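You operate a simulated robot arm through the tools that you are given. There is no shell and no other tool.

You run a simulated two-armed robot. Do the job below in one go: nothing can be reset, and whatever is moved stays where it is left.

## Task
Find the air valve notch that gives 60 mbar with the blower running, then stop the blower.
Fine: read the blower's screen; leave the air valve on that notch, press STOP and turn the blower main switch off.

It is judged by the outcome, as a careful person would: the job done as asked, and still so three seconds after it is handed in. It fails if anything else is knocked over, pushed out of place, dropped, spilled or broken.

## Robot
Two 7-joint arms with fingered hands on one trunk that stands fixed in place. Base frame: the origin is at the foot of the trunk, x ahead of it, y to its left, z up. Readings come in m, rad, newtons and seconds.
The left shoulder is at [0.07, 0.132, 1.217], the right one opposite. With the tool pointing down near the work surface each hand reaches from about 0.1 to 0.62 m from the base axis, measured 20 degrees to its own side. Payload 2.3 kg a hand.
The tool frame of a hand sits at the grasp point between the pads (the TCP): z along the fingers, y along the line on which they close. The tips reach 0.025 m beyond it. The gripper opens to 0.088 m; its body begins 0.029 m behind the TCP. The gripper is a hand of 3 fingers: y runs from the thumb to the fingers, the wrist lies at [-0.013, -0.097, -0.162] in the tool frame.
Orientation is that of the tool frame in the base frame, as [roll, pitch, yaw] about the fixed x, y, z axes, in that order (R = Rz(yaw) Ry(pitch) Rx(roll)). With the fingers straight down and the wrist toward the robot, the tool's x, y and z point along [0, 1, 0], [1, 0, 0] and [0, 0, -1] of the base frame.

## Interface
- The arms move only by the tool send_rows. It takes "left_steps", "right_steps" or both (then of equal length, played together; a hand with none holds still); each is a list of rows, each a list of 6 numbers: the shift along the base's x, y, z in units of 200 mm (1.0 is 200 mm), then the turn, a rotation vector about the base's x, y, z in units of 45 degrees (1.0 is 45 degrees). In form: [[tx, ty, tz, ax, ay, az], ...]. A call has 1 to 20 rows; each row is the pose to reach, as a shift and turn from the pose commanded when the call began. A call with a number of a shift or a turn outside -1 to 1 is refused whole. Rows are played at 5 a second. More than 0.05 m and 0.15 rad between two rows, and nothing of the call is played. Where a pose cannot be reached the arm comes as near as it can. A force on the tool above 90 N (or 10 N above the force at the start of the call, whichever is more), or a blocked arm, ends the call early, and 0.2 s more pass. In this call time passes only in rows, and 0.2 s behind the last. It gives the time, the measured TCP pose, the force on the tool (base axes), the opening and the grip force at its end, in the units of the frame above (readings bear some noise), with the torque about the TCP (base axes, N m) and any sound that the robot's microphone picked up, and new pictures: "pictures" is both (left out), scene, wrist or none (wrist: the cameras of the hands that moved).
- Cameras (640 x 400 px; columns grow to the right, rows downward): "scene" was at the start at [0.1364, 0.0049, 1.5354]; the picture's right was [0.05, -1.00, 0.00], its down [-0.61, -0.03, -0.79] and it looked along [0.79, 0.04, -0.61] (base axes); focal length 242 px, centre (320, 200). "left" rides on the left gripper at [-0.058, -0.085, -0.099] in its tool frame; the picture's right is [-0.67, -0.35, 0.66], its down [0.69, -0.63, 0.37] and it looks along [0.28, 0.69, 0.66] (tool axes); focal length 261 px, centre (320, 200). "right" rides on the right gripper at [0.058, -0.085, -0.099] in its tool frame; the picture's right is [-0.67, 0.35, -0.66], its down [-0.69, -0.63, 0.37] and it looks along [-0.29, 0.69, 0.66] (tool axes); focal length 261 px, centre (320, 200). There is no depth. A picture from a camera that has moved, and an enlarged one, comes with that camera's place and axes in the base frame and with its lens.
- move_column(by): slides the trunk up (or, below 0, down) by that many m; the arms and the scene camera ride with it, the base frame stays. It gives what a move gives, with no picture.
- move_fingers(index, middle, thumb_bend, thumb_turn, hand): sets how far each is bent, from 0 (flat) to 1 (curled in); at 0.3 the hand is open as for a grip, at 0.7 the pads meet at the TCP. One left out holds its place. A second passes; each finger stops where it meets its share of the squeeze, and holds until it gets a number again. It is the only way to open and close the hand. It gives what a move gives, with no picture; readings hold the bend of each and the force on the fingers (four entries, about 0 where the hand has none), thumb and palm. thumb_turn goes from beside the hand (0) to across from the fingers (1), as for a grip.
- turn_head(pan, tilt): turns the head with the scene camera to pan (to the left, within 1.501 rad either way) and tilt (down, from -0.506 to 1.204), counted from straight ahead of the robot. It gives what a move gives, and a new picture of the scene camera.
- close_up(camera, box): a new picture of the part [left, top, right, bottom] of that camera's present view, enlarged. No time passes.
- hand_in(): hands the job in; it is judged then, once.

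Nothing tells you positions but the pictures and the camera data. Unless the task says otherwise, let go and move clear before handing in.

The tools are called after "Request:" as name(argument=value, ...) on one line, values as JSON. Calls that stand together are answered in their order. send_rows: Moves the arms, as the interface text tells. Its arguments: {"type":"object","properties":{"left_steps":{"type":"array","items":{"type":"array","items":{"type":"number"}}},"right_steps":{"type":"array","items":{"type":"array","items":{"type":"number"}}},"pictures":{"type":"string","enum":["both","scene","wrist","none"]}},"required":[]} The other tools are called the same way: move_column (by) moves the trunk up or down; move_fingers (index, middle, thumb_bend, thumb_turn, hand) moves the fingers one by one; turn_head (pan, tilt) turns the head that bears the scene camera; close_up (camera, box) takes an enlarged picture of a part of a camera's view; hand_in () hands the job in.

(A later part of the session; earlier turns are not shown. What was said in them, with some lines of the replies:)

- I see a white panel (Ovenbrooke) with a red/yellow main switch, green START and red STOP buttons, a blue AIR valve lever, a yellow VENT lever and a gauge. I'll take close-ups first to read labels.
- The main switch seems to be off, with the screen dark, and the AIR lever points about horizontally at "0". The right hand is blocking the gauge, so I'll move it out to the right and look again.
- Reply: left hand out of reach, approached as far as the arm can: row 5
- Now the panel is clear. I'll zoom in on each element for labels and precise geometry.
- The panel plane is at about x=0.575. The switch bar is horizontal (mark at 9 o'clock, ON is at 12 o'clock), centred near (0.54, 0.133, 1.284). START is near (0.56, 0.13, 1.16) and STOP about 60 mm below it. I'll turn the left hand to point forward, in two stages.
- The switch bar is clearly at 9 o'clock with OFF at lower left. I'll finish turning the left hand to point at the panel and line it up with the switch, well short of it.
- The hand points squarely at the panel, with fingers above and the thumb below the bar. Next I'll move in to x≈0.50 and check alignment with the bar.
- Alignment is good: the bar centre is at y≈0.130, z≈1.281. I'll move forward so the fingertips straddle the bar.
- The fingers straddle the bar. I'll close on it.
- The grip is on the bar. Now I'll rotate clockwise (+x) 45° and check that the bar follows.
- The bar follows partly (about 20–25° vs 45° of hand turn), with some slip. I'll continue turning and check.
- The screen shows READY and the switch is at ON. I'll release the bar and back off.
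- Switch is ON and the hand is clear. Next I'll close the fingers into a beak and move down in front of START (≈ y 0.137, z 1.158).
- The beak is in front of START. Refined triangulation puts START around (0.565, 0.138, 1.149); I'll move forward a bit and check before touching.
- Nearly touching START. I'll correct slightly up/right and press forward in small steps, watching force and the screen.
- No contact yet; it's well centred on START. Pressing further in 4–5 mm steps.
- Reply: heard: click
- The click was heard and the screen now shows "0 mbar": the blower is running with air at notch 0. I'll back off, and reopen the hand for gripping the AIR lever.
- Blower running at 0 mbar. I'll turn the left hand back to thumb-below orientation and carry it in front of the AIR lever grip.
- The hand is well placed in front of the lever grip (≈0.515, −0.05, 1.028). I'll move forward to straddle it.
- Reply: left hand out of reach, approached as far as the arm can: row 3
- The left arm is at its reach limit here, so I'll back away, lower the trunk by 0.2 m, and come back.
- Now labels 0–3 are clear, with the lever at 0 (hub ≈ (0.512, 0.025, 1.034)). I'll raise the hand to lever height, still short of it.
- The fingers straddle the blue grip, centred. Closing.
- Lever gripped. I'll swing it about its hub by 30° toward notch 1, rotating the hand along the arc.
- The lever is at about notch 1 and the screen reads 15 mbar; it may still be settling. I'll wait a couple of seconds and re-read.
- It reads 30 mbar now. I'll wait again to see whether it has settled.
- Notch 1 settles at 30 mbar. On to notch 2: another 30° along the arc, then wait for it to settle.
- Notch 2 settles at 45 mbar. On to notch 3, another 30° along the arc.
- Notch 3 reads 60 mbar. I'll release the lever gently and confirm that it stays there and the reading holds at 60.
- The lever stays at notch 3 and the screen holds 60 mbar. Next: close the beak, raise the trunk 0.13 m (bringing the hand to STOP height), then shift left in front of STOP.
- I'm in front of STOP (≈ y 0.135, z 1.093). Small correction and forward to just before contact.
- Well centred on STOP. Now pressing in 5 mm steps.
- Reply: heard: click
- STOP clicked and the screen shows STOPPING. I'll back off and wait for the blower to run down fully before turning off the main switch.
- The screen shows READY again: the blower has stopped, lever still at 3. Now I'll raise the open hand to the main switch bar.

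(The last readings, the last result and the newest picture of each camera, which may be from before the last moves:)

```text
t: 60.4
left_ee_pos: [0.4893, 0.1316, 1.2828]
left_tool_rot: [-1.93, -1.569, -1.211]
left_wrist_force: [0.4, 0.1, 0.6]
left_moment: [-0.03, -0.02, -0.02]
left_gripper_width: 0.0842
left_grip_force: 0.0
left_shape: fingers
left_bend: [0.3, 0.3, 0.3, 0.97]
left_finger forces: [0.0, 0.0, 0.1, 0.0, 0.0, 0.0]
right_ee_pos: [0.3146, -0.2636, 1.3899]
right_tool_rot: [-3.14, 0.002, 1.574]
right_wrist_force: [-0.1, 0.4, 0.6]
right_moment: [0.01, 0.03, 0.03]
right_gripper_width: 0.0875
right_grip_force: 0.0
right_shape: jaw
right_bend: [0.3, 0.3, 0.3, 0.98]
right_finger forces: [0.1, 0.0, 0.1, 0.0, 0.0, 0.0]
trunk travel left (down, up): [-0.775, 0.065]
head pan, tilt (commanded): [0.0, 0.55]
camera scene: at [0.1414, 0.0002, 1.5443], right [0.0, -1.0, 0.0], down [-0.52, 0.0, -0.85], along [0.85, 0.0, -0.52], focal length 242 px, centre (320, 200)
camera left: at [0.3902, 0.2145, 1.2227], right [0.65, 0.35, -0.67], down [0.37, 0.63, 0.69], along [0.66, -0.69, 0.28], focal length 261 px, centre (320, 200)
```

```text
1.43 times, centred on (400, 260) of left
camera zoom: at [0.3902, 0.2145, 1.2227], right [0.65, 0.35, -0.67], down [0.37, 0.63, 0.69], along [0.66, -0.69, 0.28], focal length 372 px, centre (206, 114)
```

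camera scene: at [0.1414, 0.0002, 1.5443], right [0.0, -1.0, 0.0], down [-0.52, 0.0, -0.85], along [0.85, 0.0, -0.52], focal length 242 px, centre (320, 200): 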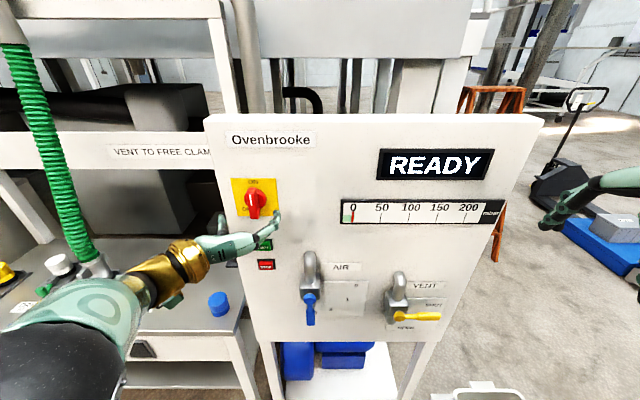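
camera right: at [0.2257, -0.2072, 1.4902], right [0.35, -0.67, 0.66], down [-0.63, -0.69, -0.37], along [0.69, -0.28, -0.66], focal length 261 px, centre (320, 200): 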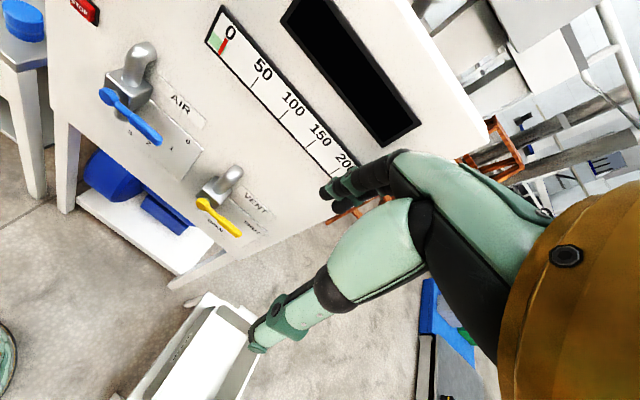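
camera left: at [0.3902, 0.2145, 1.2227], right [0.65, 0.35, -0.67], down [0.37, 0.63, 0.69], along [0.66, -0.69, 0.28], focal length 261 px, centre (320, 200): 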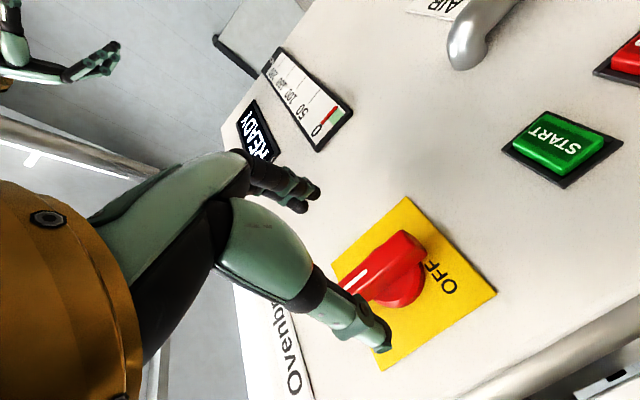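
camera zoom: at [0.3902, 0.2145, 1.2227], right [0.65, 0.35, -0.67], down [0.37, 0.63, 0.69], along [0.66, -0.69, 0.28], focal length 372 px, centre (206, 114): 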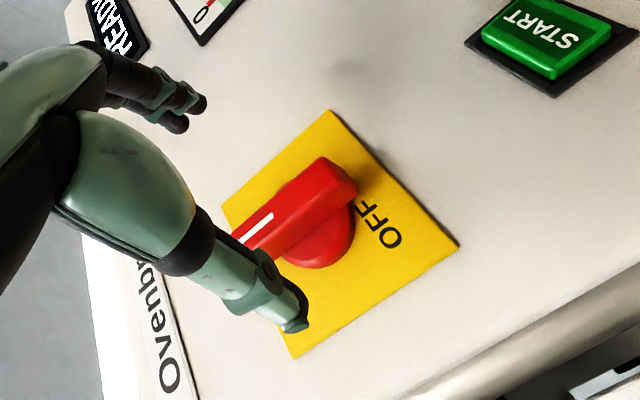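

Bar is centred between thumb and fingers. Moving in and closing on it.

Request:
send_rows(left_steps=[[0.1, 0, -0.005, 0, 0, 0], [0.2, 0, -0.005, 0, 0, 0]], pictures="none")

Request:
move_fingers(hand="left", index=0.7, middle=0.7, thumb_bend=0.7)

Request:
close_up(camera="scene", box=[200, 160, 312, 230])

```text
t: 61.0
left_ee_pos: [0.5302, 0.1307, 1.2791]
left_tool_rot: [-2.923, -1.568, -0.218]
left_wrist_force: [-0.1, 0.5, 0.0]
left_moment: [0.04, 0.0, 0.01]
left_gripper_width: 0.0843
left_grip_force: 0.1
left_shape: fingers
left_bend: [0.3, 0.3, 0.3, 0.97]
left_finger forces: [0.0, 0.0, 0.0, 0.0, 0.0, 0.0]
right_ee_pos: [0.3149, -0.2638, 1.3898]
right_tool_rot: [-3.138, 0.002, 1.571]
right_wrist_force: [1.1, 0.0, -0.4]
right_moment: [0.03, 0.03, 0.03]
right_gripper_width: 0.0874
right_grip_force: 0.3
right_shape: jaw
right_bend: [0.3, 0.3, 0.3, 0.98]
right_finger forces: [0.1, 0.0, 0.0, 0.1, 0.0, 0.0]
trunk travel left (down, up): [-0.775, 0.065]
head pan, tilt (commanded): [0.0, 0.55]
```

```text
t: 62.0
left_ee_pos: [0.5284, 0.1318, 1.2808]
left_tool_rot: [2.414, -1.57, 0.728]
left_wrist_force: [-0.2, 1.0, 1.1]
left_moment: [0.03, -0.01, 0.01]
left_gripper_width: 0.0108
left_grip_force: 4.9
left_shape: fingers
left_bend: [0.67, 0.67, 0.63, 0.97]
left_finger forces: [2.2, 2.3, 0.0, 0.0, 5.6, 0.0]
right_ee_pos: [0.3124, -0.2631, 1.3911]
right_tool_rot: [-3.141, 0.0, 1.57]
right_wrist_force: [-0.3, 0.5, 0.7]
right_moment: [0.03, 0.01, 0.02]
right_gripper_width: 0.0876
right_grip_force: 0.0
right_shape: jaw
right_bend: [0.3, 0.3, 0.3, 0.98]
right_finger forces: [0.0, 0.1, 0.0, 0.0, 0.0, 0.0]
trunk travel left (down, up): [-0.775, 0.065]
head pan, tilt (commanded): [0.0, 0.55]
```

```text
5.71 times, centred on (256, 195) of scene
camera zoom: at [0.1391, 0.0007, 1.5446], right [0.0, -1.0, 0.0], down [-0.52, 0.0, -0.85], along [0.85, 0.0, -0.52], focal length 1386 px, centre (686, 229)
```

zoom: 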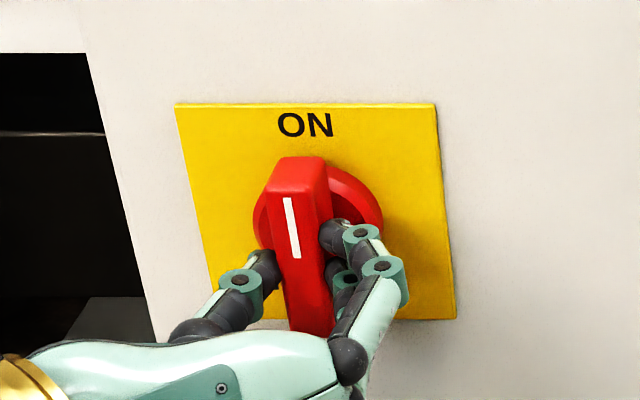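

Gripped. Now rotating counter-clockwise (−x) 90° in two calls back to OFF.

Request:
send_rows(left_steps=[[0, 0, 0, -0.15, 0, 0], [0, 0, 0, -0.3, 0, 0], [0, 0, 0, -0.45, 0, 0], [0, 0, 0, -0.6, 0, 0], [0, 0, 0, -0.75, 0, 0], [0, 0, 0, -0.9, 0, 0], [0, 0, 0, -1.0, 0, 0]], pictures="scene")

Request:
send_rows(left_steps=[[0, 0, 0, -0.15, 0, 0], [0, 0, 0, -0.3, 0, 0], [0, 0, 0, -0.45, 0, 0], [0, 0, 0, -0.6, 0, 0], [0, 0, 0, -0.75, 0, 0], [0, 0, 0, -0.9, 0, 0], [0, 0, 0, -1.0, 0, 0]], pictures="both")

Request:
close_up(camera="scene", box=[200, 160, 312, 230])

```text
t: 63.6
left_ee_pos: [0.5275, 0.1324, 1.2816]
left_tool_rot: [1.57, -0.785, 1.57]
left_wrist_force: [1.2, 1.7, 4.3]
left_moment: [0.04, -0.09, 0.03]
left_gripper_width: 0.0106
left_grip_force: 5.7
left_shape: fingers
left_bend: [0.67, 0.66, 0.63, 0.99]
left_finger forces: [2.5, 3.6, 0.0, 0.0, 4.9, 0.1]
right_ee_pos: [0.3125, -0.2624, 1.3917]
right_tool_rot: [-3.141, -0.001, 1.571]
right_wrist_force: [0.5, 0.0, -0.5]
right_moment: [0.01, -0.02, -0.01]
right_gripper_width: 0.0875
right_grip_force: 0.0
right_shape: jaw
right_bend: [0.3, 0.3, 0.3, 0.98]
right_finger forces: [0.1, 0.1, 0.0, 0.0, 0.0, 0.1]
trunk travel left (down, up): [-0.775, 0.065]
head pan, tilt (commanded): [0.0, 0.55]
camera scene: at [0.1388, 0.0011, 1.5446], right [0.0, -1.0, 0.0], down [-0.52, 0.0, -0.85], along [0.85, 0.0, -0.52], focal length 242 px, centre (320, 200)
```

scene: 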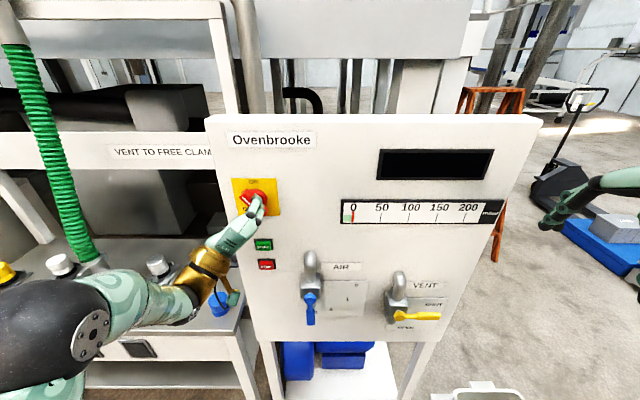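

```text
t: 65.2
left_ee_pos: [0.5271, 0.1346, 1.2815]
left_tool_rot: [1.57, 0.003, 1.568]
left_wrist_force: [0.4, 5.0, 4.4]
left_moment: [0.0, -0.11, 0.09]
left_gripper_width: 0.0107
left_grip_force: 6.1
left_shape: fingers
left_bend: [0.64, 0.66, 0.65, 0.98]
left_finger forces: [3.7, 4.5, 0.0, 0.0, 4.2, 0.0]
right_ee_pos: [0.3124, -0.261, 1.3922]
right_tool_rot: [-3.141, 0.003, 1.572]
right_wrist_force: [0.3, -0.5, -0.2]
right_moment: [0.02, -0.01, -0.01]
right_gripper_width: 0.0875
right_grip_force: 0.1
right_shape: jaw
right_bend: [0.3, 0.3, 0.3, 0.98]
right_finger forces: [0.0, 0.0, 0.0, 0.0, 0.0, 0.1]
trunk travel left (down, up): [-0.775, 0.065]
head pan, tilt (commanded): [0.0, 0.55]
camera scene: at [0.1387, 0.0033, 1.5446], right [0.0, -1.0, 0.0], down [-0.52, 0.0, -0.85], along [0.85, 0.0, -0.52], focal length 242 px, centre (320, 200)
camera left: at [0.4276, 0.0743, 1.1952], right [0.66, -0.67, -0.35], down [0.37, 0.68, -0.63], along [0.66, 0.29, 0.69], focal length 261 px, centre (320, 200)
```

scene: 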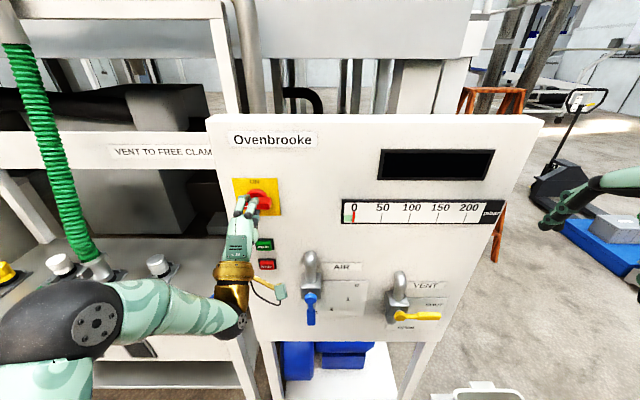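
left: 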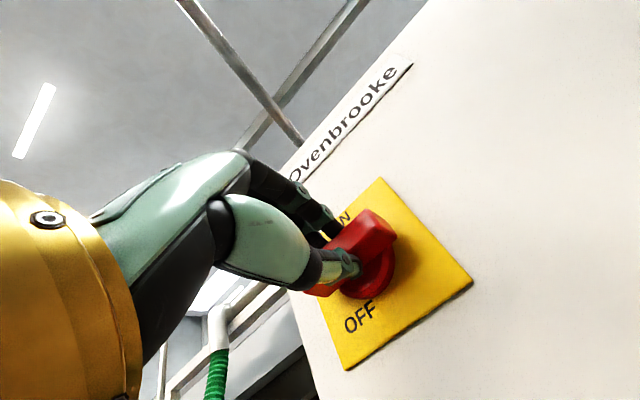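

```text
5.71 times, centred on (256, 195) of scene
camera zoom: at [0.1387, 0.0033, 1.5446], right [0.0, -1.0, 0.0], down [-0.52, 0.0, -0.85], along [0.85, 0.0, -0.52], focal length 1386 px, centre (686, 229)
```

zoom: 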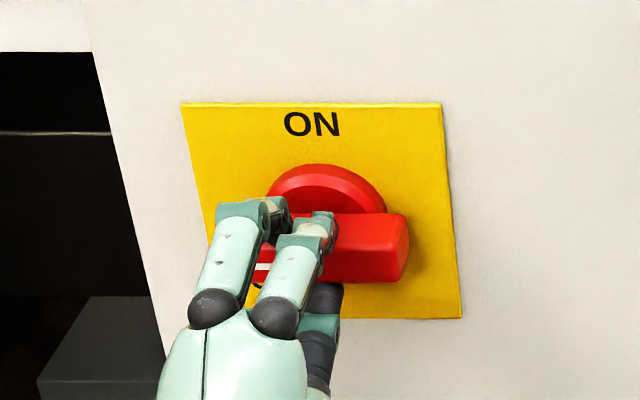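

The screen is dark and the bar is horizontal (OFF). I'll release, back off, and inspect everything.

Request:
move_fingers(hand="left", index=0.3, middle=0.3, thumb_bend=0.3)

Request:
send_rows(left_steps=[[-0.2, 0, 0, 0, 0, 0], [-0.4, 0, 0, 0, 0, 0], [-0.55, 0.1, 0, 0, 0, 0], [-0.6, 0.3, 0, 0, 0, 0], [-0.6, 0.5, 0, 0, 0, 0], [-0.6, 0.7, 0, 0, 0, 0]], pictures="both")

Request:
close_up(camera="scene", box=[220, 120, 380, 220])

Request:
close_up(camera="scene", box=[280, 220, 460, 340])

Request:
close_up(camera="scene", box=[330, 130, 530, 250])

```text
t: 66.2
left_ee_pos: [0.5283, 0.1317, 1.2802]
left_tool_rot: [1.571, -0.003, 1.569]
left_wrist_force: [0.2, -0.1, 0.6]
left_moment: [0.0, -0.02, 0.01]
left_gripper_width: 0.0842
left_grip_force: 0.0
left_shape: fingers
left_bend: [0.3, 0.3, 0.3, 0.98]
left_finger forces: [0.1, 0.0, 0.0, 0.0, 0.0, 0.0]
right_ee_pos: [0.3141, -0.2649, 1.3905]
right_tool_rot: [3.14, 0.002, 1.57]
right_wrist_force: [0.9, 0.2, 0.8]
right_moment: [0.0, -0.02, -0.04]
right_gripper_width: 0.0877
right_grip_force: 0.0
right_shape: jaw
right_bend: [0.3, 0.3, 0.3, 0.98]
right_finger forces: [0.0, 0.0, 0.0, 0.0, 0.0, 0.0]
trunk travel left (down, up): [-0.775, 0.065]
head pan, tilt (commanded): [0.0, 0.55]
```

```text
t: 67.6
left_ee_pos: [0.4086, 0.2738, 1.2801]
left_tool_rot: [1.57, 0.002, 1.569]
left_wrist_force: [-0.5, 0.1, -0.1]
left_moment: [0.01, 0.02, -0.01]
left_gripper_width: 0.0844
left_grip_force: 0.0
left_shape: fingers
left_bend: [0.3, 0.3, 0.3, 0.98]
left_finger forces: [0.1, 0.0, 0.1, 0.1, 0.0, 0.0]
right_ee_pos: [0.3128, -0.2624, 1.3911]
right_tool_rot: [3.14, 0.001, 1.569]
right_wrist_force: [-0.5, -0.3, 0.5]
right_moment: [-0.03, -0.03, 0.0]
right_gripper_width: 0.0875
right_grip_force: 0.0
right_shape: jaw
right_bend: [0.3, 0.3, 0.3, 0.98]
right_finger forces: [0.0, 0.1, 0.1, 0.0, 0.0, 0.1]
trunk travel left (down, up): [-0.775, 0.065]
head pan, tilt (commanded): [0.0, 0.55]
camera scene: at [0.1394, 0.0022, 1.5445], right [0.0, -1.0, 0.0], down [-0.52, 0.0, -0.85], along [0.85, 0.0, -0.52], focal length 242 px, centre (320, 200)
camera left: at [0.3088, 0.2145, 1.1955], right [0.66, -0.67, -0.35], down [0.37, 0.68, -0.63], along [0.66, 0.29, 0.69], focal length 261 px, centre (320, 200)
```

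scene: 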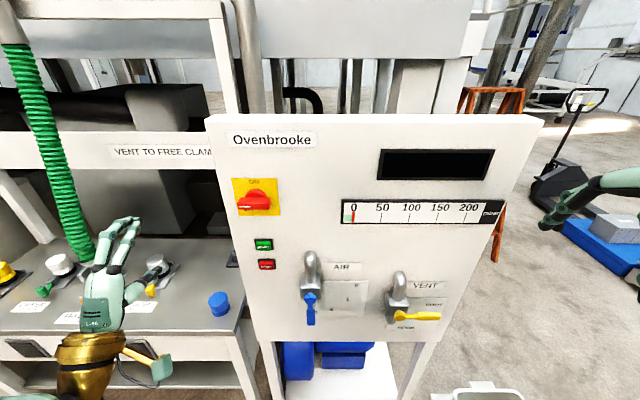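
left: 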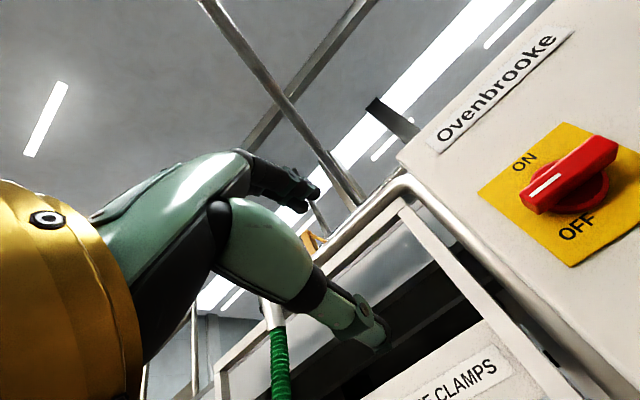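

```text
4.00 times, centred on (300, 170) of scene
camera zoom: at [0.1394, 0.0022, 1.5445], right [0.0, -1.0, 0.0], down [-0.52, 0.0, -0.85], along [0.85, 0.0, -0.52], focal length 970 px, centre (400, 320)
```

zoom: 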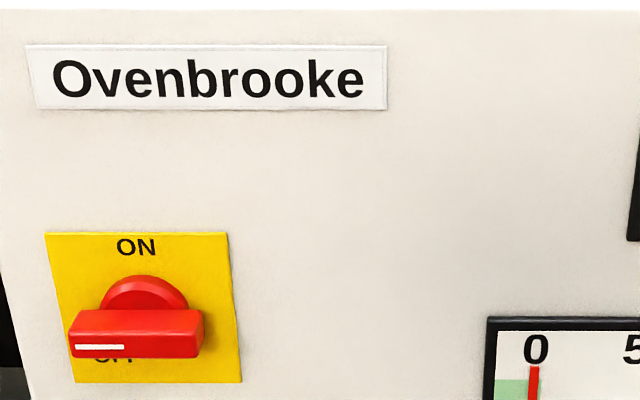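

```text
3.33 times, centred on (370, 280) of scene
camera zoom: at [0.1394, 0.0022, 1.5445], right [0.0, -1.0, 0.0], down [-0.52, 0.0, -0.85], along [0.85, 0.0, -0.52], focal length 808 px, centre (153, -67)
```

zoom: 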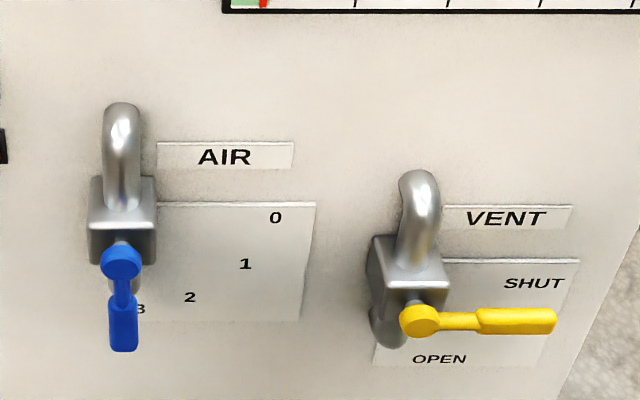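

```text
3.20 times, centred on (430, 190) of scene
camera zoom: at [0.1394, 0.0022, 1.5445], right [0.0, -1.0, 0.0], down [-0.52, 0.0, -0.85], along [0.85, 0.0, -0.52], focal length 776 px, centre (-32, 232)
```

zoom: 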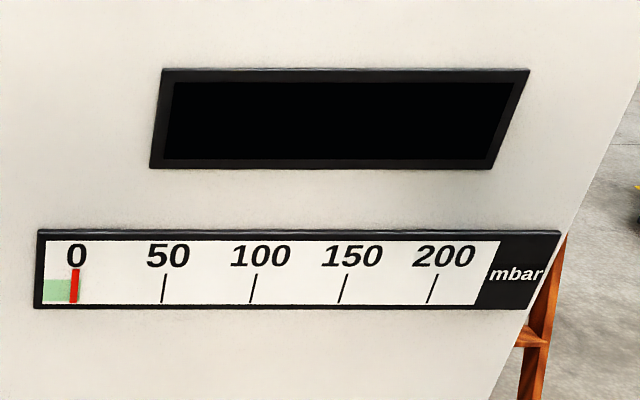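

The AIR lever rests on notch 3, which gave 60 mbar. The blower was stopped with STOP, and the main switch is back at OFF with the screen dark and the gauge at 0. The VENT lever is untouched and both hands are clear, so I'm handing in.

Request:
hand_in()

```text
The job is handed in.
```

The air valve is on notch 3, which gave a steady 60 mbar with the blower running. The blower is now stopped and its main switch is off.

| Notch | Screen reading |
|---|---|
| 0 | 0 mbar |
| 1 | 30 mbar |
| 2 | 45 mbar |
| 3 | 60 mbar |

To take the readings I turned the main switch on and pressed START. Each reading was checked once it had settled, and the 60 mbar held after I let go of the lever.

I then pressed STOP and waited for the screen to go from STOPPING to READY. After that I turned the main switch back to OFF. The screen is dark and the gauge reads 0.

I left the VENT lever alone, nothing was knocked or moved out of place, and both hands are clear of the panel.
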